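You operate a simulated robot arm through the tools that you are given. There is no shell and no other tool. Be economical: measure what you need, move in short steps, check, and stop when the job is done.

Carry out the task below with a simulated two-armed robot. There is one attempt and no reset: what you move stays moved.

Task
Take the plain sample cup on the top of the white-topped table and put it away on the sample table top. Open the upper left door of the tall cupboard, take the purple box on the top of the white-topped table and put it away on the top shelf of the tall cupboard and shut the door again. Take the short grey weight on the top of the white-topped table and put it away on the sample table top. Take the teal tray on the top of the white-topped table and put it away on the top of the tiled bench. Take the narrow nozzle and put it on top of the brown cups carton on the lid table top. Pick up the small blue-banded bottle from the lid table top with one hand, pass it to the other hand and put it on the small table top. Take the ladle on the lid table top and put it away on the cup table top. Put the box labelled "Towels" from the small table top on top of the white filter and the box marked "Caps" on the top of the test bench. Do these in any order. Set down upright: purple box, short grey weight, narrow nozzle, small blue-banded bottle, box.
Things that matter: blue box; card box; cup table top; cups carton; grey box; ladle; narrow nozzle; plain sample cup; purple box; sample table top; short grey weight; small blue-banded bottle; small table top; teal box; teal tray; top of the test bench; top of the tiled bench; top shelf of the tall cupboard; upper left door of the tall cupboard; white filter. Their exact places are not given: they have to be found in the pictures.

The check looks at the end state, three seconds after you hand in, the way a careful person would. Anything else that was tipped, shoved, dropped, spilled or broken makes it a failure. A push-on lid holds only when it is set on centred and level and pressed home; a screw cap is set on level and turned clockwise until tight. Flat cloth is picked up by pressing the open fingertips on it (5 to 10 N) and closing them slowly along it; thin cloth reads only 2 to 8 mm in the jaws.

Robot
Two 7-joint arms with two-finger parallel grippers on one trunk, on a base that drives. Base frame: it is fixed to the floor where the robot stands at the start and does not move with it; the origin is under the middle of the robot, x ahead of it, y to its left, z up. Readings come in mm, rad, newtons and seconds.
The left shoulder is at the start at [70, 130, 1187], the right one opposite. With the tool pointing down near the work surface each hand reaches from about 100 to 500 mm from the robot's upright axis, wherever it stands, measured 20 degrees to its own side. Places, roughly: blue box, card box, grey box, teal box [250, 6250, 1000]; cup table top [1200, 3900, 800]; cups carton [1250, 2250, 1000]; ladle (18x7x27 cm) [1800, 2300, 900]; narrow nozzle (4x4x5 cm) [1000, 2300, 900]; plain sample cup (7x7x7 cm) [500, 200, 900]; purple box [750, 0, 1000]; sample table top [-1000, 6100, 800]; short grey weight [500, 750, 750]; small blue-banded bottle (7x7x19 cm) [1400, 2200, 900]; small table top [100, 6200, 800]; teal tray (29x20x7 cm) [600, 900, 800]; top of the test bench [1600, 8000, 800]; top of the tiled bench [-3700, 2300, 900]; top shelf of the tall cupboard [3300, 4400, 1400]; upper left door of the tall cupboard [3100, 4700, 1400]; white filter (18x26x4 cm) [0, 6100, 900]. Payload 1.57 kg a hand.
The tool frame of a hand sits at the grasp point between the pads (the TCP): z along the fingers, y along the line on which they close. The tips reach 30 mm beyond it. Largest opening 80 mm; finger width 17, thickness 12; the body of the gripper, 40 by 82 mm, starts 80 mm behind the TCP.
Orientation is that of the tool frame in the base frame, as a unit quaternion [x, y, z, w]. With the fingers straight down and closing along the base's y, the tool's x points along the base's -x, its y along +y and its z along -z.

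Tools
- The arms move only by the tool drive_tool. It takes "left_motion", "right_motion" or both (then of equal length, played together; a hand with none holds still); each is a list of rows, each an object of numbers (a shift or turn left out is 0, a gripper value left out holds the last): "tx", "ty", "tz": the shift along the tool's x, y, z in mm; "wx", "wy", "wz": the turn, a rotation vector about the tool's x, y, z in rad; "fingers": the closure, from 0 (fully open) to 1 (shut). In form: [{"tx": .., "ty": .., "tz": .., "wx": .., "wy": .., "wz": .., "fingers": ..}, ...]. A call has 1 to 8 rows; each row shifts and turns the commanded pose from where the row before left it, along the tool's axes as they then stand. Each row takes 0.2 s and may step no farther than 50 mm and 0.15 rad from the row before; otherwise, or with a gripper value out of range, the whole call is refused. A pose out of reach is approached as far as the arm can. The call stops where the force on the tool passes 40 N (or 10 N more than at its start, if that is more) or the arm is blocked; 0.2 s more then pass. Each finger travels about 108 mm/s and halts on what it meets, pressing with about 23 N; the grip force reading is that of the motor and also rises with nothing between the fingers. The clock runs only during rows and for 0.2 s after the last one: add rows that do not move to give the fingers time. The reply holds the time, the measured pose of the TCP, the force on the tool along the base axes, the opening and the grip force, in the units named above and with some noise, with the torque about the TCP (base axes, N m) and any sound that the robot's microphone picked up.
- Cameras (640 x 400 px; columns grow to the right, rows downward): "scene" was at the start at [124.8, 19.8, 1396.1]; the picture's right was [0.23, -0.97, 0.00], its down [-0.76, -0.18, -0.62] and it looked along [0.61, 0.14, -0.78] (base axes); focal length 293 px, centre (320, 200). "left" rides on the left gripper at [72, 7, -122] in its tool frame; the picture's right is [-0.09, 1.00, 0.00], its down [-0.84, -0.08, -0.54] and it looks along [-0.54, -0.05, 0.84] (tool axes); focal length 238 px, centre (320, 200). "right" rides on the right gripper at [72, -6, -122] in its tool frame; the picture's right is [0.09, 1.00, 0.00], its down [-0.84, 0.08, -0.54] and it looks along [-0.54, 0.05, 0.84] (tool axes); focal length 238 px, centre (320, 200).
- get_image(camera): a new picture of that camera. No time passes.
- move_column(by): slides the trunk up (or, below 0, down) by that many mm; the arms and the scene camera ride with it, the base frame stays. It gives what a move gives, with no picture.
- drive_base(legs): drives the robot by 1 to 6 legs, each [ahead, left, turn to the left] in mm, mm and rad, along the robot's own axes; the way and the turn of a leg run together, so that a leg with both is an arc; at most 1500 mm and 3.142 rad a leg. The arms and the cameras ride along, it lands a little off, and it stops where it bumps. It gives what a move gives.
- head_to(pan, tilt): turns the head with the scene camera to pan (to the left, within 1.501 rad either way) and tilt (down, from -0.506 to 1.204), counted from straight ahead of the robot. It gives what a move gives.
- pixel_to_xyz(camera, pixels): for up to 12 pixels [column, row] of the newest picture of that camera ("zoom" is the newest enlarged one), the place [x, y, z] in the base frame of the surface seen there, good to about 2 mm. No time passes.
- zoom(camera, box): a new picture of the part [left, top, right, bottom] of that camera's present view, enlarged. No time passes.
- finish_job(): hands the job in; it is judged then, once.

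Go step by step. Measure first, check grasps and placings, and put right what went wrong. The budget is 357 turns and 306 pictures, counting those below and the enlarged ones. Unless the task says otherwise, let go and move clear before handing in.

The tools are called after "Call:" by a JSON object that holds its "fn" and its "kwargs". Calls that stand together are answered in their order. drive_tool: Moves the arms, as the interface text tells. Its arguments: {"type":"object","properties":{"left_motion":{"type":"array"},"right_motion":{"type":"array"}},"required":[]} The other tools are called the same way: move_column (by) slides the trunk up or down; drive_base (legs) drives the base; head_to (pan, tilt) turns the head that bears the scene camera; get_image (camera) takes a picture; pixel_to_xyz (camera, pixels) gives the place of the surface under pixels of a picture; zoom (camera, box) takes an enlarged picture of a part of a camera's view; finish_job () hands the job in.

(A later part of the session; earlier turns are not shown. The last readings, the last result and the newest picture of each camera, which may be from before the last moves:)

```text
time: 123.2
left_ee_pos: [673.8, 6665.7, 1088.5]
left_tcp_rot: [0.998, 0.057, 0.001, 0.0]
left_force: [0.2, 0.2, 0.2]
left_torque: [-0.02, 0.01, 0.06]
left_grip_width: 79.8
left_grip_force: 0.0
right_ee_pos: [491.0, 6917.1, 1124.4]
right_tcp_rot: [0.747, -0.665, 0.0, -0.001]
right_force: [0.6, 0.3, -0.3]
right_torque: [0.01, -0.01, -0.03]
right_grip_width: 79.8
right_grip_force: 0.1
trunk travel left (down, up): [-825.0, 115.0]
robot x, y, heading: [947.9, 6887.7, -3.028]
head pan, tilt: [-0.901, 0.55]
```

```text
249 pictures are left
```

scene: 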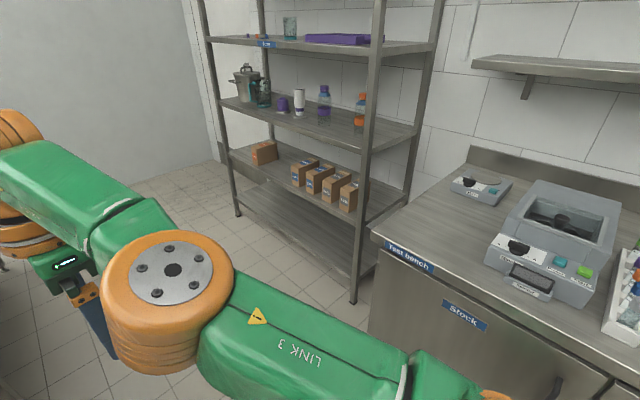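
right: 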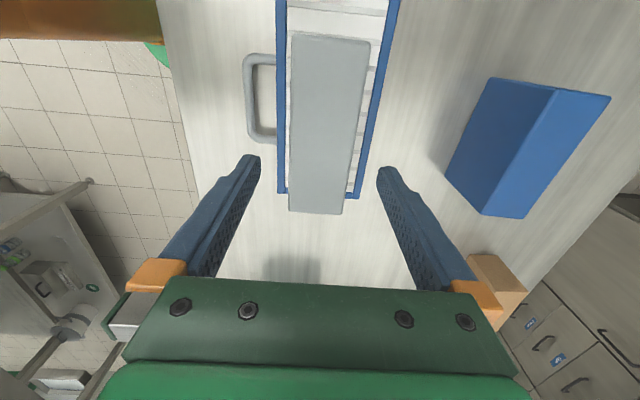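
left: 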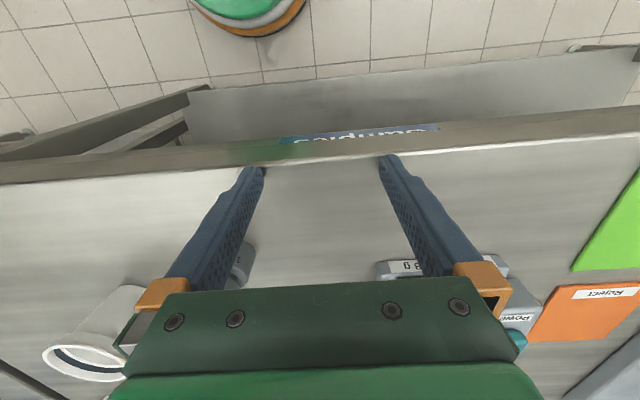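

Table back edge is y≈6593. I'll take the blue box from behind with the right hand: turn to face -y and shift.

Call:
{"fn": "drive_base", "kwargs": {"legs": [[0, 0, 1.455], [0, -835, 0]]}}

Call:
{"fn": "head_to", "kwargs": {"pan": -0.1, "tilt": 0.85}}

Call:
{"fn": "get_image", "kwargs": {"camera": "scene"}}

```text
time: 131.3
left_ee_pos: [280.1, 6600.4, 1087.4]
left_tcp_rot: [0.716, 0.699, 0.001, -0.001]
left_force: [0.3, -0.1, 0.3]
left_torque: [0.01, 0.0, -0.03]
left_grip_width: 80.1
left_grip_force: 0.1
right_ee_pos: [5.0, 6453.2, 1124.8]
right_tcp_rot: [1.0, -0.012, 0.0, -0.001]
right_force: [-0.5, 0.3, -0.1]
right_torque: [-0.01, 0.04, 0.01]
right_grip_width: 79.9
right_grip_force: 0.0
trunk travel left (down, up): [-825.0, 115.0]
robot x, y, heading: [94.0, 6902.0, -1.593]
head pan, tilt: [-0.901, 0.55]
```

```text
time: 132.4
left_ee_pos: [278.9, 6600.9, 1088.0]
left_tcp_rot: [0.715, 0.699, 0.0, 0.0]
left_force: [0.8, 0.1, 0.3]
left_torque: [0.0, 0.0, 0.0]
left_grip_width: 80.1
left_grip_force: 0.1
right_ee_pos: [4.5, 6454.4, 1124.7]
right_tcp_rot: [1.0, -0.012, -0.001, -0.001]
right_force: [0.4, -0.2, 0.0]
right_torque: [-0.02, -0.01, 0.02]
right_grip_width: 80.0
right_grip_force: 0.0
trunk travel left (down, up): [-825.0, 115.0]
robot x, y, heading: [94.7, 6904.5, -1.596]
head pan, tilt: [-0.099, 0.85]
```

```text
248 pictures are left
```

scene: 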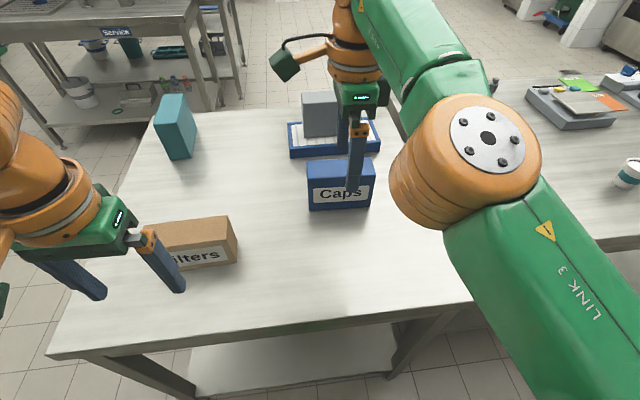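

I straighten and drive 105 mm ahead, then measure the box from the hand camera.

Call:
{"fn": "drive_base", "kwargs": {"legs": [[105, 0, 0.024]]}}

Call:
{"fn": "get_image", "kwargs": {"camera": "right"}}

Call:
{"fn": "get_image", "kwargs": {"camera": "scene"}}

```text
time: 133.6
left_ee_pos: [284.9, 6503.2, 1087.7]
left_tcp_rot: [0.707, 0.707, -0.001, 0.001]
left_force: [-0.7, 0.4, 0.7]
left_torque: [-0.05, 0.02, -0.01]
left_grip_width: 79.8
left_grip_force: 0.0
right_ee_pos: [13.6, 6349.8, 1126.1]
right_tcp_rot: [1.0, 0.0, 0.001, 0.001]
right_force: [-0.6, 0.7, -0.1]
right_torque: [-0.02, 0.01, 0.01]
right_grip_width: 80.0
right_grip_force: 0.1
trunk travel left (down, up): [-825.0, 115.0]
robot x, y, heading: [91.2, 6800.4, -1.568]
head pan, tilt: [-0.099, 0.85]
```

```text
247 pictures are left
```

right: 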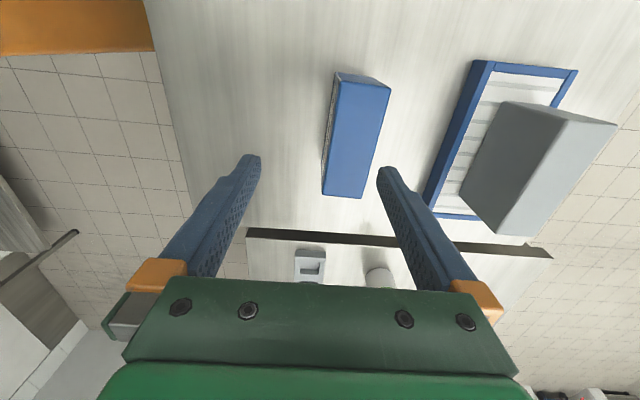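

```text
246 pictures are left
```

scene: 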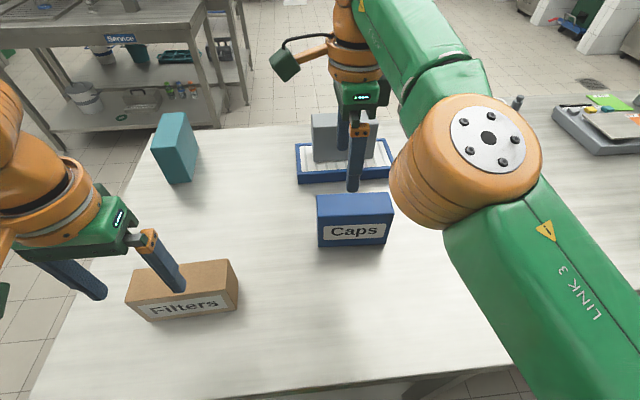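

Call:
{"fn": "pixel_to_xyz", "kwargs": {"camera": "right", "pixels": [[342, 86], [386, 90], [327, 190], [360, 194], [335, 140], [373, 140]]}}

Call:
{"fn": "pixel_to_xyz", "kwargs": {"camera": "scene", "pixels": [[320, 198], [390, 196], [319, 220], [391, 215], [355, 205], [322, 245], [385, 242], [320, 385]]}}

```text
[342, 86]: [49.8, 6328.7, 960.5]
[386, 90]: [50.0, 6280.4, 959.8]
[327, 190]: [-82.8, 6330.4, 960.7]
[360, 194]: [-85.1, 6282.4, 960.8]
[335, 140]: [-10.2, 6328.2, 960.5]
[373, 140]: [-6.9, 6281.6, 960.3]
```

```text
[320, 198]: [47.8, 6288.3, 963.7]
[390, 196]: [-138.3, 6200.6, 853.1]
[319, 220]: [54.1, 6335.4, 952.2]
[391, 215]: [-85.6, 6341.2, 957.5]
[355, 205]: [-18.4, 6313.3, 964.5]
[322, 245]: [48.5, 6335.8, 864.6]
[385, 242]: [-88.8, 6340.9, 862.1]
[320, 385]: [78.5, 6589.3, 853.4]
```

Box centre (-17,6310), 60 mm deep. I edge 22 mm closer and bring the hand above.

Call:
{"fn": "drive_base", "kwargs": {"legs": [[22, 0, 0]]}}

Call:
{"fn": "drive_tool", "kwargs": {"right_motion": [{"tx": -30, "ty": 17}, {"tz": 35}, {"tz": 35}, {}]}}

Call:
{"fn": "get_image", "kwargs": {"camera": "right"}}

```text
time: 134.5
left_ee_pos: [285.1, 6486.0, 1086.8]
left_tcp_rot: [0.708, 0.706, 0.001, -0.002]
left_force: [0.4, -0.6, -0.3]
left_torque: [0.01, 0.03, 0.0]
left_grip_width: 80.2
left_grip_force: 0.1
right_ee_pos: [13.7, 6333.6, 1124.1]
right_tcp_rot: [1.0, 0.0, 0.001, -0.001]
right_force: [0.5, 0.3, -0.4]
right_torque: [0.03, -0.02, -0.02]
right_grip_width: 80.0
right_grip_force: 0.0
trunk travel left (down, up): [-825.0, 115.0]
robot x, y, heading: [94.3, 6782.1, -1.574]
head pan, tilt: [-0.099, 0.85]
stopped in leg 1: the robot was blocked; the commanded pose is now the measured one
```

```text
time: 135.5
left_ee_pos: [285.0, 6486.9, 1087.7]
left_tcp_rot: [0.708, 0.707, 0.0, 0.0]
left_force: [0.6, 0.1, 0.2]
left_torque: [-0.01, 0.01, 0.01]
left_grip_width: 80.0
left_grip_force: 0.0
right_ee_pos: [-7.6, 6329.0, 1054.6]
right_tcp_rot: [1.0, 0.0, 0.001, -0.001]
right_force: [-0.1, -0.1, 0.5]
right_torque: [-0.02, 0.01, -0.01]
right_grip_width: 79.9
right_grip_force: 0.1
right hand out of reach, approached as far as the arm can: row 1
trunk travel left (down, up): [-825.0, 115.0]
robot x, y, heading: [92.8, 6784.0, -1.569]
head pan, tilt: [-0.099, 0.85]
```

```text
245 pictures are left
```

right: 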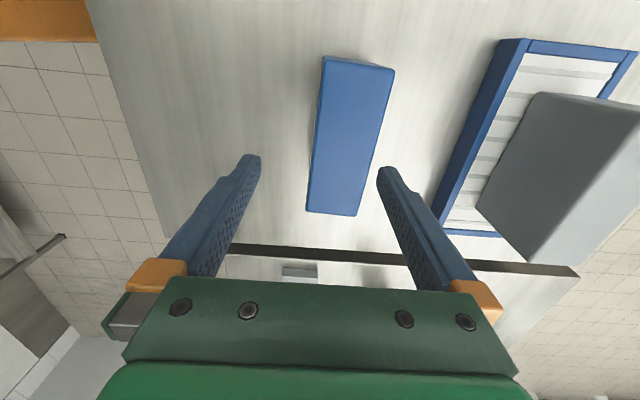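

Base touches at a 190 mm gap. The hand needs 19 mm more forward; I try while lower.

Call:
{"fn": "drive_tool", "kwargs": {"right_motion": [{"tz": 20}, {"tz": 20}, {"tx": -10, "ty": 19}, {}]}}

Call:
{"fn": "get_image", "kwargs": {"camera": "right"}}

```text
time: 136.5
left_ee_pos: [285.7, 6486.6, 1086.8]
left_tcp_rot: [0.708, 0.706, 0.0, -0.001]
left_force: [1.2, 0.2, -0.2]
left_torque: [0.03, 0.01, 0.0]
left_grip_width: 80.2
left_grip_force: 0.0
right_ee_pos: [-17.0, 6308.9, 1014.1]
right_tcp_rot: [1.0, -0.001, 0.002, -0.001]
right_force: [0.8, 0.5, -0.1]
right_torque: [0.02, 0.03, 0.0]
right_grip_width: 79.9
right_grip_force: 0.1
trunk travel left (down, up): [-825.0, 115.0]
robot x, y, heading: [96.6, 6786.0, -1.568]
head pan, tilt: [-0.099, 0.85]
```

```text
244 pictures are left
```

right: 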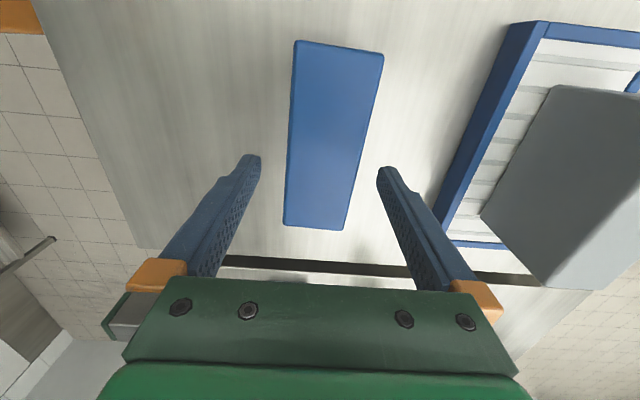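

Aligned. I descend and grip.

Call:
{"fn": "drive_tool", "kwargs": {"right_motion": [{"tz": 40}, {"tz": 36}, {"fingers": 0.5}, {"fingers": 1}, {}, {"tz": -5}, {"tz": -25}, {}]}}

Call:
{"fn": "get_image", "kwargs": {"camera": "right"}}

```text
time: 138.3
left_ee_pos: [284.3, 6485.8, 1087.4]
left_tcp_rot: [0.708, 0.707, 0.0, -0.001]
left_force: [0.4, 0.0, -0.1]
left_torque: [0.01, 0.01, 0.0]
left_grip_width: 79.6
left_grip_force: 0.1
right_ee_pos: [-19.6, 6308.1, 967.6]
right_tcp_rot: [1.0, 0.0, 0.001, 0.0]
right_force: [-0.4, 0.3, -1.5]
right_torque: [0.01, -0.06, 0.02]
right_grip_width: 59.9
right_grip_force: 22.8
trunk travel left (down, up): [-825.0, 115.0]
robot x, y, heading: [93.8, 6782.2, -1.569]
head pan, tilt: [-0.099, 0.85]
```

```text
243 pictures are left
```

right: 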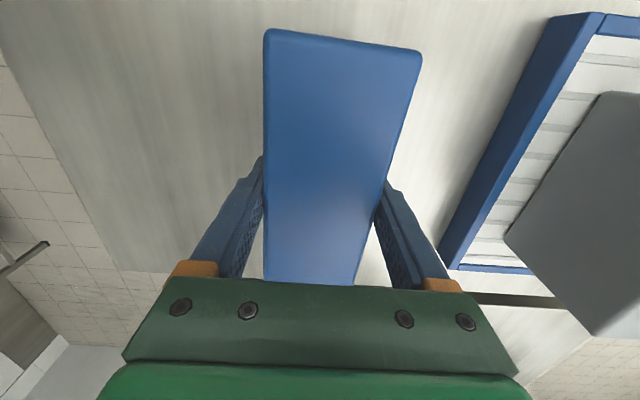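

Held at 59.9 mm. I raise and retract it, then drive away and turn toward the test bench.

Call:
{"fn": "drive_tool", "kwargs": {"right_motion": [{"tz": -40}, {"tz": -30}, {"ty": -45}, {"ty": -45}, {"ty": -45, "tz": -10}, {}]}}

Call:
{"fn": "drive_base", "kwargs": {"legs": [[-200, 0, 0], [0, 800, 0], [0, 0, 3.14]]}}

Call:
{"fn": "head_to", "kwargs": {"pan": 0.0, "tilt": 0.7}}

Call:
{"fn": "get_image", "kwargs": {"camera": "scene"}}

```text
time: 139.7
left_ee_pos: [284.9, 6485.7, 1088.1]
left_tcp_rot: [0.708, 0.707, 0.001, -0.002]
left_force: [-0.3, -0.8, -0.4]
left_torque: [-0.01, 0.01, 0.0]
left_grip_width: 80.0
left_grip_force: 0.0
right_ee_pos: [-20.3, 6445.4, 1046.6]
right_tcp_rot: [1.0, -0.001, 0.001, -0.001]
right_force: [0.4, 0.8, -1.0]
right_torque: [0.02, 0.02, -0.01]
right_grip_width: 59.9
right_grip_force: 22.7
trunk travel left (down, up): [-825.0, 115.0]
robot x, y, heading: [94.0, 6784.2, -1.573]
head pan, tilt: [-0.099, 0.85]
```

```text
time: 152.5
left_ee_pos: [701.3, 7290.5, 1087.8]
left_tcp_rot: [-0.702, 0.712, -0.001, 0.0]
left_force: [-0.1, 0.1, -1.0]
left_torque: [0.04, 0.06, -0.04]
left_grip_width: 80.0
left_grip_force: 0.0
right_ee_pos: [1008.1, 7328.6, 1047.3]
right_tcp_rot: [0.007, 1.0, -0.001, -0.001]
right_force: [-0.1, 0.2, -0.8]
right_torque: [0.03, 0.0, -0.01]
right_grip_width: 59.6
right_grip_force: 23.3
trunk travel left (down, up): [-825.0, 115.0]
robot x, y, heading: [891.1, 6989.7, 1.558]
head pan, tilt: [-0.099, 0.85]
```

```text
time: 153.2
left_ee_pos: [701.4, 7291.9, 1086.9]
left_tcp_rot: [-0.702, 0.712, -0.001, 0.0]
left_force: [-0.2, 0.3, 0.2]
left_torque: [0.0, -0.02, -0.02]
left_grip_width: 79.9
left_grip_force: 0.1
right_ee_pos: [1007.5, 7329.5, 1048.4]
right_tcp_rot: [0.007, 1.0, -0.001, -0.001]
right_force: [0.5, 0.2, -1.1]
right_torque: [0.01, -0.01, 0.0]
right_grip_width: 59.8
right_grip_force: 23.3
trunk travel left (down, up): [-825.0, 115.0]
robot x, y, heading: [888.2, 6990.8, 1.555]
head pan, tilt: [0.0, 0.7]
```

```text
242 pictures are left
```

scene: 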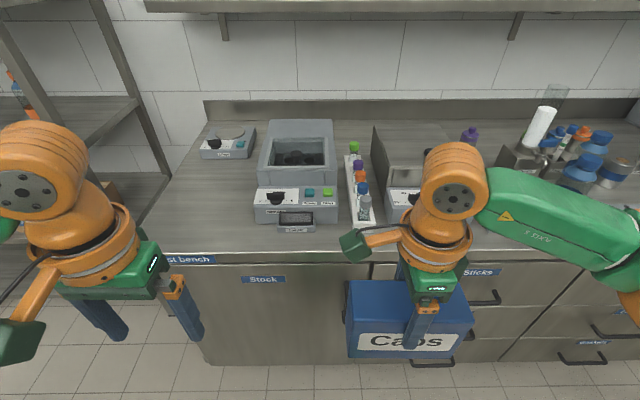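

The bench's left front area around (215,210) is free. I measure it.

Call:
{"fn": "pixel_to_xyz", "kwargs": {"camera": "scene", "pixels": [[215, 205], [215, 240], [255, 225], [185, 200], [160, 240], [230, 160], [300, 245], [350, 235], [260, 190], [165, 225]]}}

Call:
{"fn": "zoom", "kwargs": {"camera": "scene", "box": [140, 90, 440, 280]}}

```text
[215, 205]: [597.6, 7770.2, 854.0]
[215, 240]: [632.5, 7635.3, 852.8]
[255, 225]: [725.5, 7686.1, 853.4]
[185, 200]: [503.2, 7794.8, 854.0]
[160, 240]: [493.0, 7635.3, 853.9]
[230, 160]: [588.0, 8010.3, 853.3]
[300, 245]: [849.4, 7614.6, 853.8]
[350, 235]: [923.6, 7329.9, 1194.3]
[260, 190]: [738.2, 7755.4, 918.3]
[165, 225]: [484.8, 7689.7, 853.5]
```

```text
2.11 times, centred on (290, 185) of scene
```

zoom: 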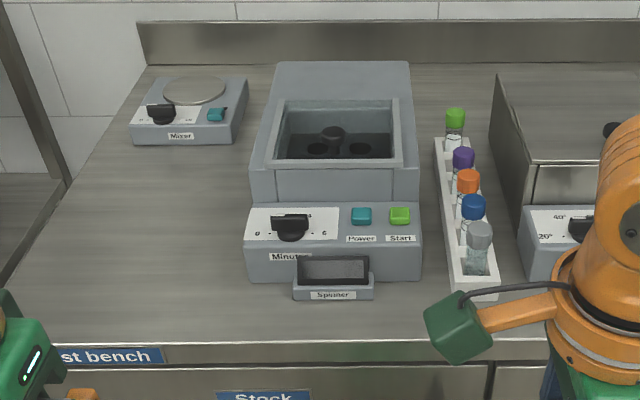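

Free area x 480–720, y 7620–7850. I drive left, then ahead.

Call:
{"fn": "drive_base", "kwargs": {"legs": [[0, 408, 0.015], [300, 0, 0]]}}

Call:
{"fn": "get_image", "kwargs": {"camera": "scene"}}

Call:
{"fn": "get_image", "kwargs": {"camera": "right"}}

```text
time: 157.4
left_ee_pos: [292.6, 7591.4, 1087.7]
left_tcp_rot: [-0.706, 0.708, 0.0, 0.0]
left_force: [-0.9, 0.2, -0.7]
left_torque: [0.03, 0.0, -0.02]
left_grip_width: 80.0
left_grip_force: 0.0
right_ee_pos: [598.2, 7633.1, 1049.2]
right_tcp_rot: [0.002, 1.0, 0.0, -0.001]
right_force: [1.3, -0.6, -1.5]
right_torque: [-0.03, -0.02, 0.01]
right_grip_width: 59.6
right_grip_force: 22.6
trunk travel left (down, up): [-825.0, 115.0]
robot x, y, heading: [483.7, 7295.5, 1.564]
head pan, tilt: [0.0, 0.7]
```

```text
240 pictures are left
```

scene: 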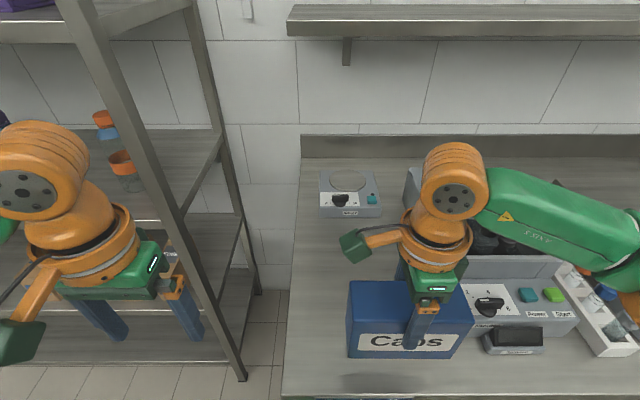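

```text
239 pictures are left
```

right: 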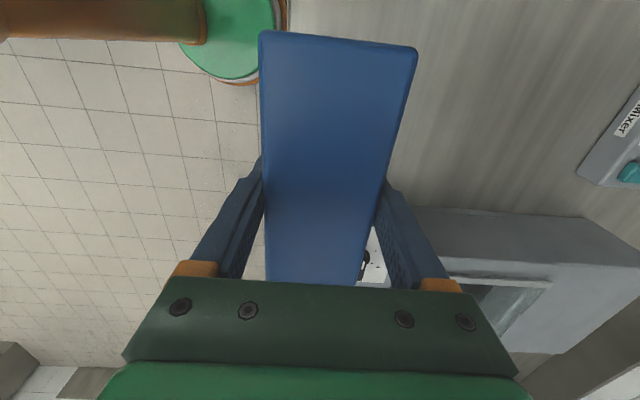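

Rack is beside the left hand, which I keep still. I move the box forward 95 mm and slightly left, and lower.

Call:
{"fn": "drive_tool", "kwargs": {"right_motion": [{"ty": 48, "tx": 6}, {"ty": 48, "tx": 6}, {"tz": 40}, {"tz": 40}, {"tz": 20}, {}]}}

Call:
{"fn": "get_image", "kwargs": {"camera": "right"}}

Call:
{"fn": "get_image", "kwargs": {"camera": "scene"}}

```text
time: 158.8
left_ee_pos: [292.6, 7594.5, 1086.9]
left_tcp_rot: [-0.705, 0.709, 0.0, 0.0]
left_force: [0.2, 0.1, -0.7]
left_torque: [-0.01, 0.01, -0.01]
left_grip_width: 80.0
left_grip_force: 0.1
right_ee_pos: [586.4, 7730.4, 946.6]
right_tcp_rot: [0.002, 1.0, -0.001, -0.001]
right_force: [-0.3, 0.0, -1.2]
right_torque: [-0.03, 0.02, -0.01]
right_grip_width: 59.5
right_grip_force: 23.1
trunk travel left (down, up): [-825.0, 115.0]
robot x, y, heading: [483.7, 7295.6, 1.573]
head pan, tilt: [0.0, 0.7]
```

```text
238 pictures are left
```

right: 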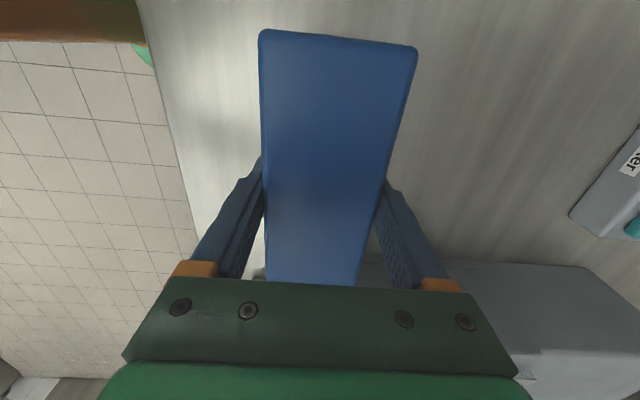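

```text
237 pictures are left
```

scene: 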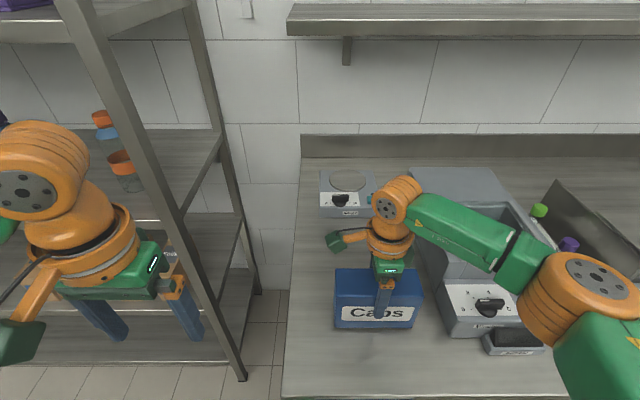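

Clear of the device. I lower to contact.

Call:
{"fn": "drive_tool", "kwargs": {"right_motion": [{"tz": 6}, {"tz": 2}, {"tz": 1}, {"tz": 1}, {}]}}

```text
time: 160.0
left_ee_pos: [292.6, 7594.5, 1087.5]
left_tcp_rot: [-0.706, 0.709, 0.0, -0.001]
left_force: [0.5, -0.5, 0.7]
left_torque: [0.0, -0.02, -0.02]
left_grip_width: 80.1
left_grip_force: 0.0
right_ee_pos: [585.5, 7730.5, 939.7]
right_tcp_rot: [0.001, 1.0, 0.0, -0.001]
right_force: [0.1, 2.2, 6.4]
right_torque: [0.29, -0.56, 0.15]
right_grip_width: 59.4
right_grip_force: 22.7
trunk travel left (down, up): [-825.0, 115.0]
robot x, y, heading: [483.1, 7296.1, 1.577]
head pan, tilt: [0.0, 0.7]
```

Contact begins with slight torque; one more millimetre, then release and rise.

Call:
{"fn": "drive_tool", "kwargs": {"right_motion": [{"tz": 1.5}, {}, {"fingers": 0.1}, {"fingers": 0}, {}, {"tz": -30}, {"tz": -45}, {"tz": -40}]}}

Call:
{"fn": "get_image", "kwargs": {"camera": "right"}}

Call:
{"fn": "get_image", "kwargs": {"camera": "scene"}}

```text
time: 161.8
left_ee_pos: [292.0, 7594.4, 1087.4]
left_tcp_rot: [-0.706, 0.708, -0.001, 0.0]
left_force: [0.1, 0.7, 0.1]
left_torque: [-0.01, 0.0, -0.01]
left_grip_width: 79.8
left_grip_force: 0.1
right_ee_pos: [587.2, 7733.4, 1050.7]
right_tcp_rot: [0.002, 1.0, -0.002, 0.001]
right_force: [-0.6, 0.6, 0.0]
right_torque: [0.0, 0.02, 0.02]
right_grip_width: 79.9
right_grip_force: 0.1
trunk travel left (down, up): [-825.0, 115.0]
robot x, y, heading: [482.8, 7297.1, 1.569]
head pan, tilt: [0.0, 0.7]
```

```text
236 pictures are left
```

right: 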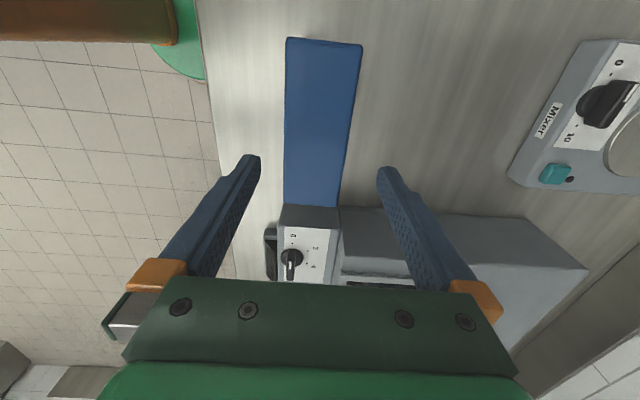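

```text
235 pictures are left
```

scene: 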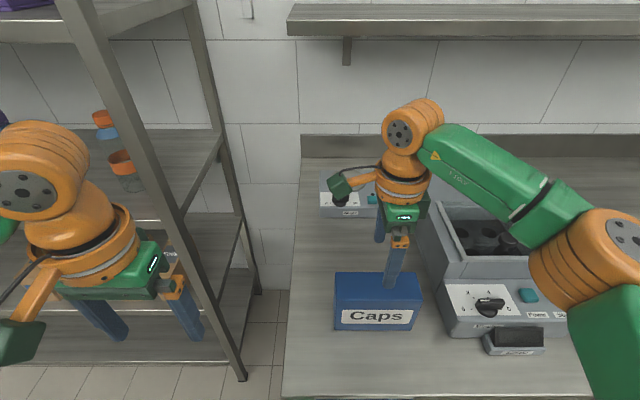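

The Caps box stands on the bench. I verify it is level and clear, then retract and go on toward the lid table.

Call:
{"fn": "pixel_to_xyz", "kwargs": {"camera": "scene", "pixels": [[338, 276], [418, 278], [338, 300], [418, 302], [338, 328], [410, 329]]}}

Call:
{"fn": "drive_tool", "kwargs": {"right_motion": [{"ty": -45, "tz": -20}, {"ty": -45, "tz": -20}, {"ty": -45}, {"ty": -35}, {}]}}

Call:
{"fn": "drive_tool", "kwargs": {"right_motion": [{"wz": -0.1428}, {"wz": -0.1428}, {"wz": -0.1428}, {"wz": -0.1428}, {"wz": -0.1428}, {"wz": -0.1428}, {"wz": -0.1428}, {"wz": -0.1428}]}}

Call:
{"fn": "drive_tool", "kwargs": {"right_motion": [{"wz": -0.1428}, {"wz": -0.1428}, {"wz": -0.1428}, {}]}}

```text
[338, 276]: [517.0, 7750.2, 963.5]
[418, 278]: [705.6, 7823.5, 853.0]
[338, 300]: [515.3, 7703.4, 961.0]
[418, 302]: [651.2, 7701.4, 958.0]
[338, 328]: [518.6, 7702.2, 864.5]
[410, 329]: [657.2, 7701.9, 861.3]
```

```text
time: 163.0
left_ee_pos: [292.3, 7595.0, 1088.1]
left_tcp_rot: [-0.705, 0.709, -0.001, 0.0]
left_force: [-0.9, 0.1, 0.0]
left_torque: [0.0, 0.0, 0.02]
left_grip_width: 80.2
left_grip_force: 0.0
right_ee_pos: [585.9, 7562.4, 1091.3]
right_tcp_rot: [0.002, 1.0, -0.002, -0.001]
right_force: [0.6, 0.1, 0.2]
right_torque: [0.0, 0.03, 0.0]
right_grip_width: 80.0
right_grip_force: 0.1
trunk travel left (down, up): [-825.0, 115.0]
robot x, y, heading: [483.3, 7296.9, 1.568]
head pan, tilt: [0.0, 0.7]
```

```text
time: 164.8
left_ee_pos: [293.1, 7595.9, 1088.4]
left_tcp_rot: [-0.706, 0.708, -0.001, -0.001]
left_force: [-0.4, 0.7, 0.2]
left_torque: [0.02, 0.01, 0.0]
left_grip_width: 80.0
left_grip_force: 0.1
right_ee_pos: [586.5, 7562.7, 1091.8]
right_tcp_rot: [-0.541, 0.841, -0.001, -0.001]
right_force: [-0.7, 0.0, 0.4]
right_torque: [0.0, 0.01, 0.0]
right_grip_width: 79.8
right_grip_force: 0.1
trunk travel left (down, up): [-825.0, 115.0]
robot x, y, heading: [486.9, 7294.5, 1.564]
head pan, tilt: [0.0, 0.7]
```

```text
time: 165.8
left_ee_pos: [294.0, 7594.8, 1087.5]
left_tcp_rot: [-0.705, 0.709, -0.001, 0.0]
left_force: [0.4, -0.5, 0.5]
left_torque: [-0.02, 0.03, -0.01]
left_grip_width: 80.2
left_grip_force: 0.1
right_ee_pos: [586.1, 7561.4, 1091.2]
right_tcp_rot: [-0.707, 0.707, 0.0, 0.0]
right_force: [0.1, -0.2, 0.1]
right_torque: [0.03, -0.03, 0.0]
right_grip_width: 79.9
right_grip_force: 0.0
trunk travel left (down, up): [-825.0, 115.0]
robot x, y, heading: [483.8, 7292.9, 1.571]
head pan, tilt: [0.0, 0.7]
```

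All level. I drive back to the south side past the small table's end and look toward the cup and lid tables.

Call:
{"fn": "drive_base", "kwargs": {"legs": [[-350, 0, 0], [0, -480, 0], [-1350, 0, 0], [0, 0, 3.0]]}}

Call:
{"fn": "head_to", "kwargs": {"pan": 0.0, "tilt": 0.4}}

Call:
{"fn": "get_image", "kwargs": {"camera": "scene"}}

```text
time: 183.8
left_ee_pos: [1100.9, 5280.7, 1087.1]
left_tcp_rot: [0.764, 0.646, 0.001, 0.0]
left_force: [0.6, -0.2, 0.2]
left_torque: [0.04, -0.02, 0.01]
left_grip_width: 80.1
left_grip_force: 0.0
right_ee_pos: [816.4, 5361.5, 1091.3]
right_tcp_rot: [0.764, 0.645, 0.001, 0.0]
right_force: [0.2, -0.9, -0.6]
right_torque: [-0.01, 0.04, -0.01]
right_grip_width: 79.9
right_grip_force: 0.0
trunk travel left (down, up): [-825.0, 115.0]
robot x, y, heading: [961.9, 5606.7, -1.738]
head pan, tilt: [0.0, 0.7]
```

```text
time: 184.6
left_ee_pos: [1101.3, 5281.8, 1087.8]
left_tcp_rot: [0.764, 0.645, 0.001, -0.001]
left_force: [-0.1, -0.1, 0.0]
left_torque: [0.0, -0.02, -0.02]
left_grip_width: 80.2
left_grip_force: 0.1
right_ee_pos: [818.0, 5361.8, 1092.1]
right_tcp_rot: [0.764, 0.646, 0.001, 0.0]
right_force: [1.1, -0.8, -1.0]
right_torque: [0.02, -0.01, 0.01]
right_grip_width: 80.0
right_grip_force: 0.0
trunk travel left (down, up): [-825.0, 115.0]
robot x, y, heading: [960.4, 5602.9, -1.732]
head pan, tilt: [0.0, 0.4]
```

```text
234 pictures are left
```

scene: 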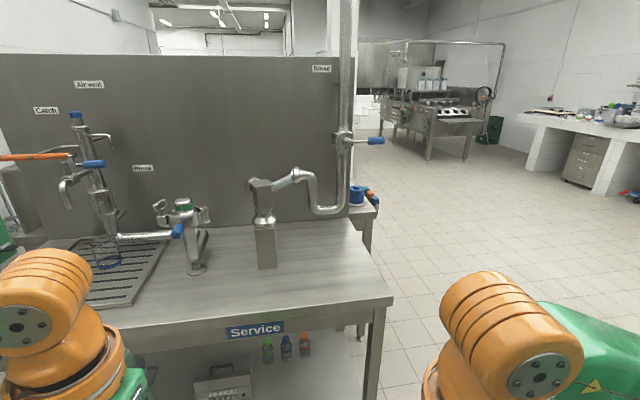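

This is the service side with a splash panel; I measure the table corner and the open floor to the west.

Call:
{"fn": "pixel_to_xyz", "kwargs": {"camera": "scene", "pixels": [[388, 300], [352, 222], [340, 232], [372, 210], [400, 200], [430, 160], [450, 250], [500, 180], [360, 390]]}}

Call:
{"fn": "zoom", "kwargs": {"camera": "scene", "box": [340, 120, 500, 220]}}

```text
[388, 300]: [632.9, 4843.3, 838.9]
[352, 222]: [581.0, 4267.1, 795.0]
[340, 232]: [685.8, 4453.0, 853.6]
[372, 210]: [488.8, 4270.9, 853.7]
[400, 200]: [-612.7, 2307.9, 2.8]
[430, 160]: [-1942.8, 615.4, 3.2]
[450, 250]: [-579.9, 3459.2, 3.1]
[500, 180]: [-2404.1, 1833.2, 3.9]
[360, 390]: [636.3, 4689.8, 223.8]
```

```text
4.00 times, centred on (420, 170) of scene
```

zoom: 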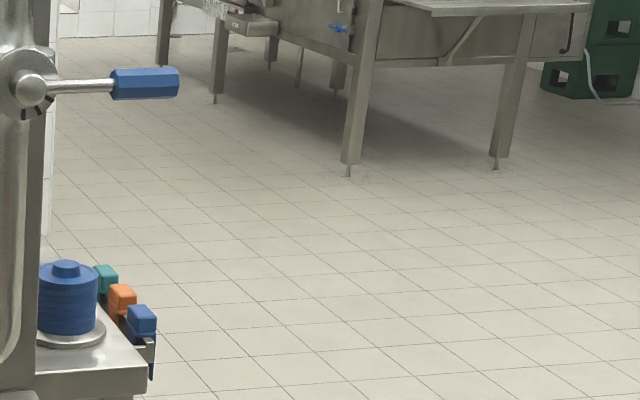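

I drive west, then south to about (-150,3000), and face +x to view the aisle between the cup and lid tables.

Call:
{"fn": "drive_base", "kwargs": {"legs": [[0, 0, 0.161], [0, -1100, 0], [1500, 0, 0], [1100, 0, 0], [0, 0, 1.571]]}}

Call:
{"fn": "head_to", "kwargs": {"pan": 0.0, "tilt": 0.45}}

Call:
{"fn": "get_image", "kwargs": {"camera": "scene"}}

```text
time: 206.9
left_ee_pos: [191.5, 3215.2, 1088.3]
left_tcp_rot: [-0.012, 1.0, -0.001, -0.001]
left_force: [-0.6, -1.1, -0.3]
left_torque: [-0.02, -0.01, 0.01]
left_grip_width: 80.1
left_grip_force: 0.1
right_ee_pos: [167.3, 2920.9, 1090.8]
right_tcp_rot: [-0.013, 1.0, 0.0, -0.001]
right_force: [0.2, 0.4, -0.1]
right_torque: [0.0, -0.02, 0.01]
right_grip_width: 79.9
right_grip_force: 0.1
trunk travel left (down, up): [-825.0, 115.0]
robot x, y, heading: [-101.4, 3018.6, 0.029]
head pan, tilt: [0.0, 0.4]
```

```text
time: 207.6
left_ee_pos: [191.9, 3215.2, 1086.7]
left_tcp_rot: [-0.011, 1.0, 0.0, -0.001]
left_force: [0.0, -0.2, -0.8]
left_torque: [-0.01, -0.01, 0.01]
left_grip_width: 79.8
left_grip_force: 0.1
right_ee_pos: [166.3, 2921.3, 1092.2]
right_tcp_rot: [-0.013, 1.0, 0.001, -0.001]
right_force: [-1.3, -0.6, -0.4]
right_torque: [0.0, 0.04, 0.03]
right_grip_width: 80.2
right_grip_force: 0.0
trunk travel left (down, up): [-825.0, 115.0]
robot x, y, heading: [-104.5, 3018.0, 0.02]
head pan, tilt: [0.0, 0.45]
```

```text
232 pictures are left
```

scene: 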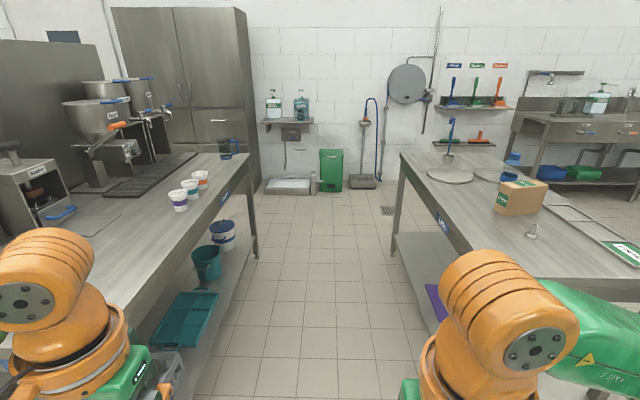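

I measure the edges of both tables and the lid-table items.

Call:
{"fn": "pixel_to_xyz", "kwargs": {"camera": "scene", "pixels": [[245, 160], [180, 265], [402, 155], [460, 255], [532, 235], [532, 226], [500, 190], [540, 185], [498, 212], [447, 160], [450, 120], [450, 176]]}}

Call:
{"fn": "zoom", "kwargs": {"camera": "scene", "box": [390, 100, 640, 280]}}

Call:
{"fn": "zoom", "kwargs": {"camera": "scene", "box": [0, 60, 270, 260]}}

```text
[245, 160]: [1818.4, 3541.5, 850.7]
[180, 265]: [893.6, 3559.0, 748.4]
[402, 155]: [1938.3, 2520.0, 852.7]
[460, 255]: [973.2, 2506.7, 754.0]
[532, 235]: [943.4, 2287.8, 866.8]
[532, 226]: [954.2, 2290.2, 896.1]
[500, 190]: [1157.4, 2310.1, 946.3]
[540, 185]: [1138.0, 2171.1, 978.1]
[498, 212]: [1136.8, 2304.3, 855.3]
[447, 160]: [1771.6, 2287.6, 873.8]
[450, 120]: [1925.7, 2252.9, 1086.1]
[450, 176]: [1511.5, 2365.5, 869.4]
```

```text
2.22 times, centred on (515, 190) of scene
```

zoom: 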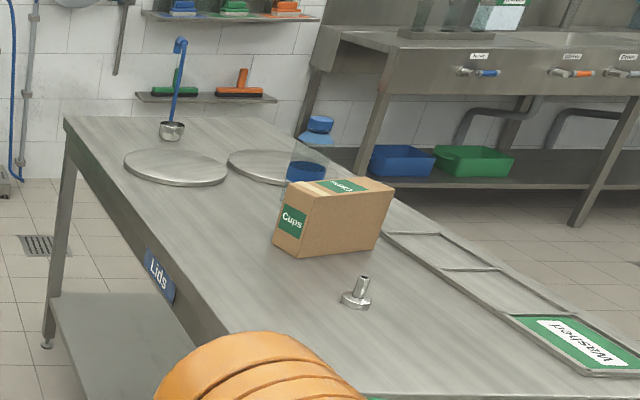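

```text
2.00 times, centred on (135, 160) of scene
```

zoom: 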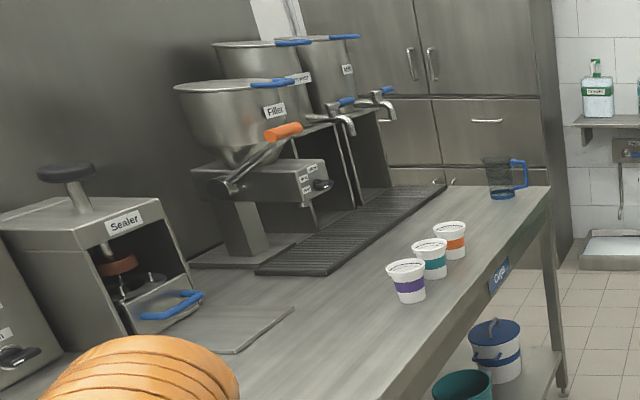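

Nozzle ≈(950,2290), carton ≈(1190,2240) with top ~977. I drive into the aisle and turn to face the lid table.

Call:
{"fn": "drive_base", "kwargs": {"legs": [[1180, -50, -0.02], [0, 0, -1.571]]}}

Call:
{"fn": "head_to", "kwargs": {"pan": 0.0, "tilt": 0.75}}

Call:
{"fn": "get_image", "kwargs": {"camera": "scene"}}

```text
time: 217.3
left_ee_pos: [1274.6, 2699.6, 1087.3]
left_tcp_rot: [0.697, 0.717, 0.001, -0.001]
left_force: [-0.3, 0.2, -1.4]
left_torque: [-0.03, 0.0, 0.03]
left_grip_width: 80.0
left_grip_force: 0.1
right_ee_pos: [980.0, 2723.7, 1091.3]
right_tcp_rot: [0.697, 0.717, 0.001, 0.0]
right_force: [-0.1, 0.5, -0.9]
right_torque: [0.02, 0.01, 0.01]
right_grip_width: 79.8
right_grip_force: 0.0
trunk travel left (down, up): [-825.0, 115.0]
robot x, y, heading: [1075.8, 2994.2, -1.542]
head pan, tilt: [0.0, 0.45]
```

```text
time: 218.2
left_ee_pos: [1275.1, 2699.1, 1088.2]
left_tcp_rot: [0.698, 0.716, 0.002, 0.0]
left_force: [-0.9, -0.4, -0.4]
left_torque: [0.0, -0.03, 0.0]
left_grip_width: 80.1
left_grip_force: 0.0
right_ee_pos: [978.6, 2723.2, 1090.8]
right_tcp_rot: [0.697, 0.717, 0.002, -0.001]
right_force: [-0.5, -0.1, 0.6]
right_torque: [0.01, -0.01, 0.02]
right_grip_width: 80.0
right_grip_force: 0.0
trunk travel left (down, up): [-825.0, 115.0]
robot x, y, heading: [1073.4, 2990.6, -1.541]
head pan, tilt: [0.0, 0.75]
```

```text
229 pictures are left
```

scene: 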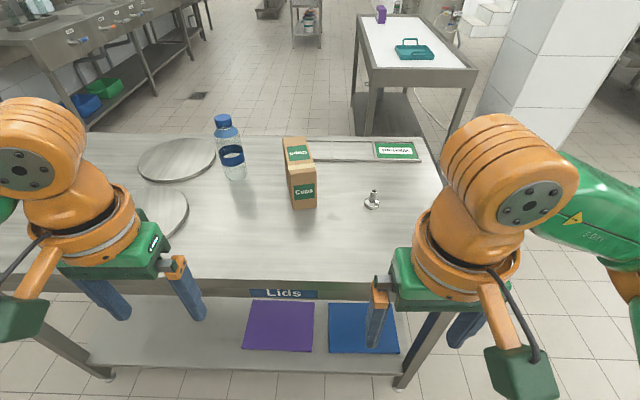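

Nozzle at (372,200), carton at (300,170), bottle at (230,150). I drive closer and measure.

Call:
{"fn": "drive_base", "kwargs": {"legs": [[245, 0, -0.03]]}}

Call:
{"fn": "get_image", "kwargs": {"camera": "scene"}}

Call:
{"fn": "get_image", "kwargs": {"camera": "right"}}

```text
time: 219.9
left_ee_pos: [1269.5, 2454.2, 1088.1]
left_tcp_rot: [0.707, 0.707, 0.0, 0.001]
left_force: [0.0, 0.2, 0.0]
left_torque: [0.0, -0.01, 0.02]
left_grip_width: 80.1
left_grip_force: 0.0
right_ee_pos: [977.1, 2484.6, 1091.6]
right_tcp_rot: [0.706, 0.708, -0.001, 0.001]
right_force: [-0.1, 0.8, 0.1]
right_torque: [-0.04, 0.0, -0.03]
right_grip_width: 79.9
right_grip_force: 0.0
trunk travel left (down, up): [-825.0, 115.0]
robot x, y, heading: [1076.8, 2746.3, -1.57]
head pan, tilt: [0.0, 0.75]
```

```text
228 pictures are left
```

scene: 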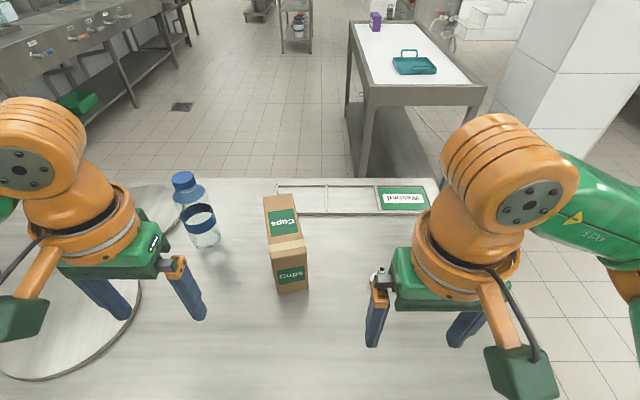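

```text
227 pictures are left
```

right: 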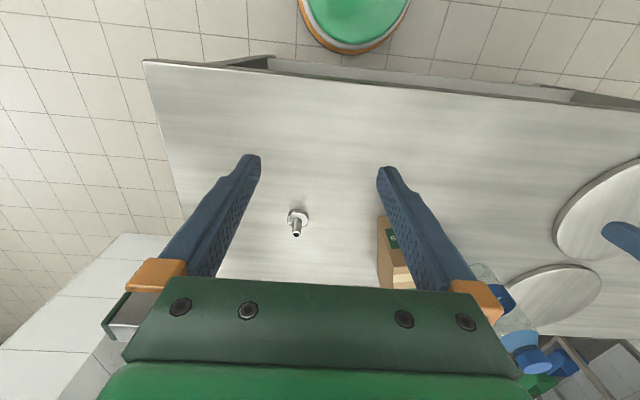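

Call:
{"fn": "pixel_to_xyz", "kwargs": {"camera": "right", "pixels": [[297, 217], [296, 232], [295, 225], [290, 218], [304, 216], [298, 210]]}}

Call:
{"fn": "pixel_to_xyz", "kwargs": {"camera": "scene", "pixels": [[264, 202], [296, 199], [273, 258], [305, 250], [285, 225], [278, 292], [308, 288], [184, 178], [200, 210], [207, 247], [195, 195], [330, 300]]}}

Call:
{"fn": "zoom", "kwargs": {"camera": "right", "box": [250, 180, 350, 245]}}

Call:
{"fn": "zoom", "kwargs": {"camera": "scene", "box": [150, 160, 330, 300]}}

```text
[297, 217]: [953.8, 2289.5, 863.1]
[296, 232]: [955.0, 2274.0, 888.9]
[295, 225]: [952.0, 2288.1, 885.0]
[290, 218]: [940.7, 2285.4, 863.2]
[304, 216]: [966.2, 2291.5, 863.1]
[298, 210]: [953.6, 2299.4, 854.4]
```

```text
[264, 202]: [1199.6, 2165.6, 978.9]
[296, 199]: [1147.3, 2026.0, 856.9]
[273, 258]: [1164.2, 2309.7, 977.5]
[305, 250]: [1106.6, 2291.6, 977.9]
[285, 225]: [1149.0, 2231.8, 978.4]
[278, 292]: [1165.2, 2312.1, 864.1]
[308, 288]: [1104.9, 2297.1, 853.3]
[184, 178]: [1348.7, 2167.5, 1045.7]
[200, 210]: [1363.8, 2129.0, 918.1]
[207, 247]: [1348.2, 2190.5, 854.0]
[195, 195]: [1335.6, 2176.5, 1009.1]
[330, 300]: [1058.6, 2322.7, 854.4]
```

```text
6.15 times, centred on (300, 212) of right
```

zoom: 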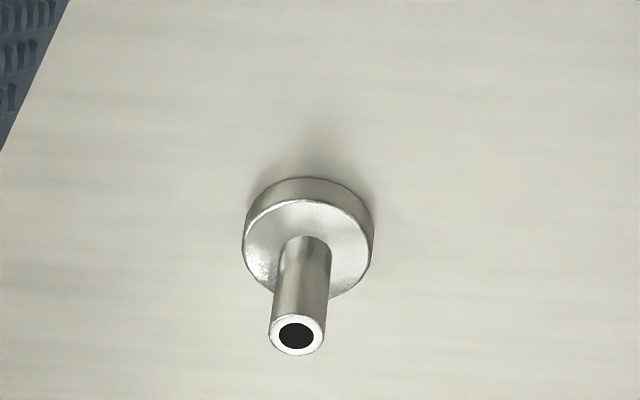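

```text
2.86 times, centred on (240, 230) of scene
```

zoom: 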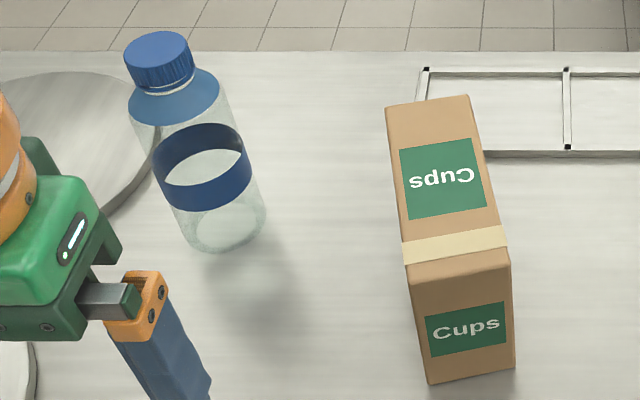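

Call:
{"fn": "pixel_to_xyz", "kwargs": {"camera": "right", "pixels": [[295, 234], [301, 234], [298, 231], [298, 236], [298, 222], [290, 222], [306, 222], [298, 212], [298, 226]]}}

```text
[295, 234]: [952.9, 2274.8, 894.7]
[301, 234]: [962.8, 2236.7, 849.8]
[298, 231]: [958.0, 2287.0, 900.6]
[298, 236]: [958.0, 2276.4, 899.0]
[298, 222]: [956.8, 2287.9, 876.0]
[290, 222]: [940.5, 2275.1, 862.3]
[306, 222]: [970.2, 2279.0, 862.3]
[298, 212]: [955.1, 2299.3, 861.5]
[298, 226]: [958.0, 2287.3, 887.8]
```

Nozzle shaft axis ≈(955,2281), top 901, flange top 863. I move the right hand above it.

Call:
{"fn": "drive_tool", "kwargs": {"right_motion": [{"tx": -41, "ty": -4, "tz": 25}, {"tx": -41, "ty": -4, "tz": 25}, {"tx": -41, "ty": -4, "tz": 25}, {"tx": -41, "ty": -5, "tz": 25}, {"tx": -40, "ty": -5, "tz": 25}, {"fingers": 0.4}, {}]}}

Call:
{"fn": "get_image", "kwargs": {"camera": "right"}}

```text
time: 221.6
left_ee_pos: [1269.4, 2448.9, 1087.8]
left_tcp_rot: [0.707, 0.707, 0.001, -0.001]
left_force: [0.1, 0.1, -0.2]
left_torque: [0.0, -0.01, 0.0]
left_grip_width: 80.1
left_grip_force: 0.0
right_ee_pos: [954.6, 2277.4, 965.6]
right_tcp_rot: [0.707, 0.708, 0.001, -0.001]
right_force: [-0.8, -0.9, -0.3]
right_torque: [0.03, -0.02, -0.04]
right_grip_width: 47.9
right_grip_force: 0.2
trunk travel left (down, up): [-825.0, 115.0]
robot x, y, heading: [1078.4, 2744.1, -1.569]
head pan, tilt: [0.0, 0.75]
```

```text
224 pictures are left
```

right: 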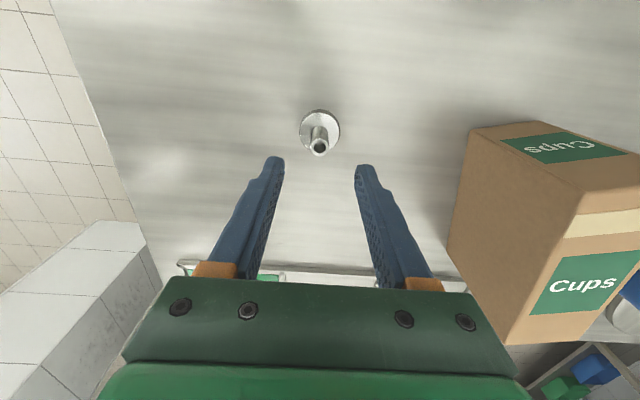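

Aligned laterally; I correct 4 mm back, descend to z≈897, close, lift slightly.

Call:
{"fn": "drive_tool", "kwargs": {"right_motion": [{"tx": 4, "tz": 35}, {"tz": 33}, {}, {"fingers": 0.7}, {"fingers": 1}, {}, {}, {"tz": -15}]}}

Call:
{"fn": "get_image", "kwargs": {"camera": "right"}}

```text
time: 223.3
left_ee_pos: [1270.1, 2450.1, 1086.6]
left_tcp_rot: [0.707, 0.707, 0.001, -0.001]
left_force: [-0.9, 0.0, 0.7]
left_torque: [0.01, 0.03, 0.02]
left_grip_width: 80.1
left_grip_force: 0.1
right_ee_pos: [956.8, 2283.7, 910.4]
right_tcp_rot: [0.706, 0.708, 0.001, 0.0]
right_force: [-0.5, 0.1, -1.1]
right_torque: [-0.02, 0.02, 0.01]
right_grip_width: 15.0
right_grip_force: 22.6
trunk travel left (down, up): [-825.0, 115.0]
robot x, y, heading: [1080.3, 2751.6, -1.567]
head pan, tilt: [0.0, 0.75]
```

```text
223 pictures are left
```

right: 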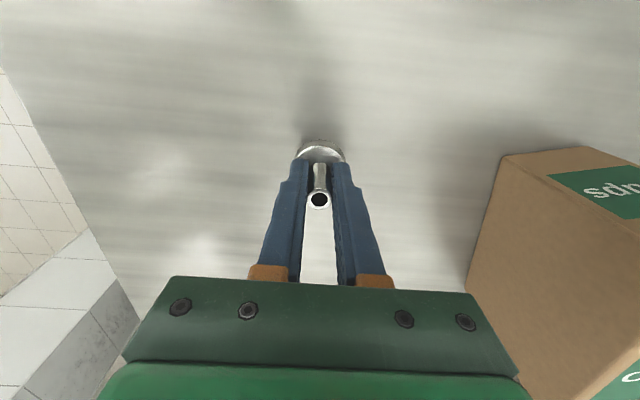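

Nozzle held (15 mm). I raise it, drive left (+x) 197 mm, to bring it above the carton.

Call:
{"fn": "drive_tool", "kwargs": {"right_motion": [{"tz": -45}, {"tz": -45}, {"tz": -45}, {"tz": -20}, {}]}}

Call:
{"fn": "drive_base", "kwargs": {"legs": [[0, 197, 0]]}}

Call:
{"fn": "get_image", "kwargs": {"camera": "right"}}

Call:
{"fn": "get_image", "kwargs": {"camera": "scene"}}

```text
time: 224.6
left_ee_pos: [1269.7, 2449.8, 1087.2]
left_tcp_rot: [0.707, 0.707, 0.001, -0.002]
left_force: [0.5, -0.3, -0.1]
left_torque: [0.01, 0.05, 0.01]
left_grip_width: 79.8
left_grip_force: 0.2
right_ee_pos: [956.2, 2283.1, 1067.1]
right_tcp_rot: [0.706, 0.708, 0.001, -0.001]
right_force: [0.3, -0.2, -0.5]
right_torque: [-0.01, -0.03, 0.01]
right_grip_width: 14.8
right_grip_force: 23.2
trunk travel left (down, up): [-825.0, 115.0]
robot x, y, heading: [1079.0, 2746.1, -1.571]
head pan, tilt: [0.0, 0.75]
```

```text
time: 226.2
left_ee_pos: [1467.2, 2451.1, 1087.6]
left_tcp_rot: [0.707, 0.707, 0.002, 0.001]
left_force: [-0.2, -0.8, -0.2]
left_torque: [0.04, -0.02, 0.02]
left_grip_width: 80.0
left_grip_force: 0.1
right_ee_pos: [1153.0, 2283.8, 1066.6]
right_tcp_rot: [0.707, 0.708, 0.002, 0.001]
right_force: [-0.4, 0.0, -1.1]
right_torque: [0.0, -0.01, 0.01]
right_grip_width: 15.1
right_grip_force: 22.9
trunk travel left (down, up): [-825.0, 115.0]
robot x, y, heading: [1276.1, 2748.1, -1.565]
head pan, tilt: [0.0, 0.75]
```

```text
222 pictures are left
```

right: 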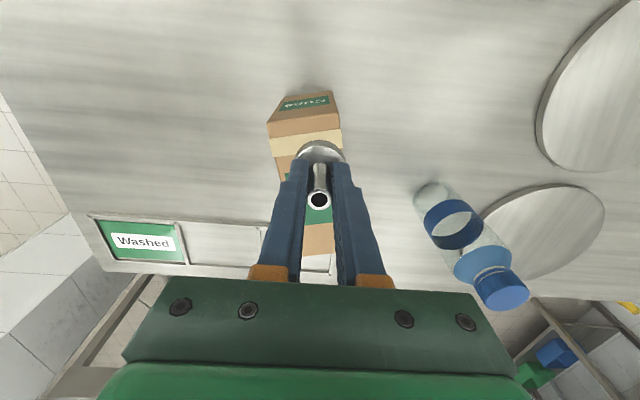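

```text
221 pictures are left
```

scene: 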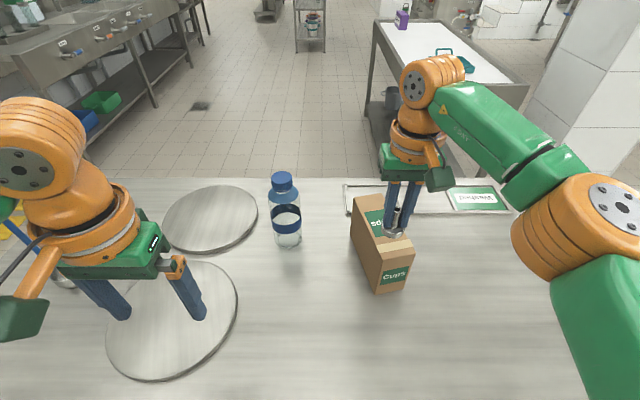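

I measure the carton's top edges for a centred placing.

Call:
{"fn": "pixel_to_xyz", "kwargs": {"camera": "right", "pixels": [[271, 126], [339, 121], [305, 145], [275, 150], [336, 140], [302, 252], [333, 252], [318, 245]]}}

Call:
{"fn": "pixel_to_xyz", "kwargs": {"camera": "scene", "pixels": [[354, 198], [376, 260], [411, 246], [362, 220], [372, 195], [378, 238], [393, 245], [380, 292]]}}

```text
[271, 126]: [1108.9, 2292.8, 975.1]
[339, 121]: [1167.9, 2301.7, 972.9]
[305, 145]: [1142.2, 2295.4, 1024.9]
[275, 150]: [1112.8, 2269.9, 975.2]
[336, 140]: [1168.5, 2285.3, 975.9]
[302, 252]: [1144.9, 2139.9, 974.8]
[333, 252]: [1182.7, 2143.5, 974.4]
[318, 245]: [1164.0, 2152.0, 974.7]
```

```text
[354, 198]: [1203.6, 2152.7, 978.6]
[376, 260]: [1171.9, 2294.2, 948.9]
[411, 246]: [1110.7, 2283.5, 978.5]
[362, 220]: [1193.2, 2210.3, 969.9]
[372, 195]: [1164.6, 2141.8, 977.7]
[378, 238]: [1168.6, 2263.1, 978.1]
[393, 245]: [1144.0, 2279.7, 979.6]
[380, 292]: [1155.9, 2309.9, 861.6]
```

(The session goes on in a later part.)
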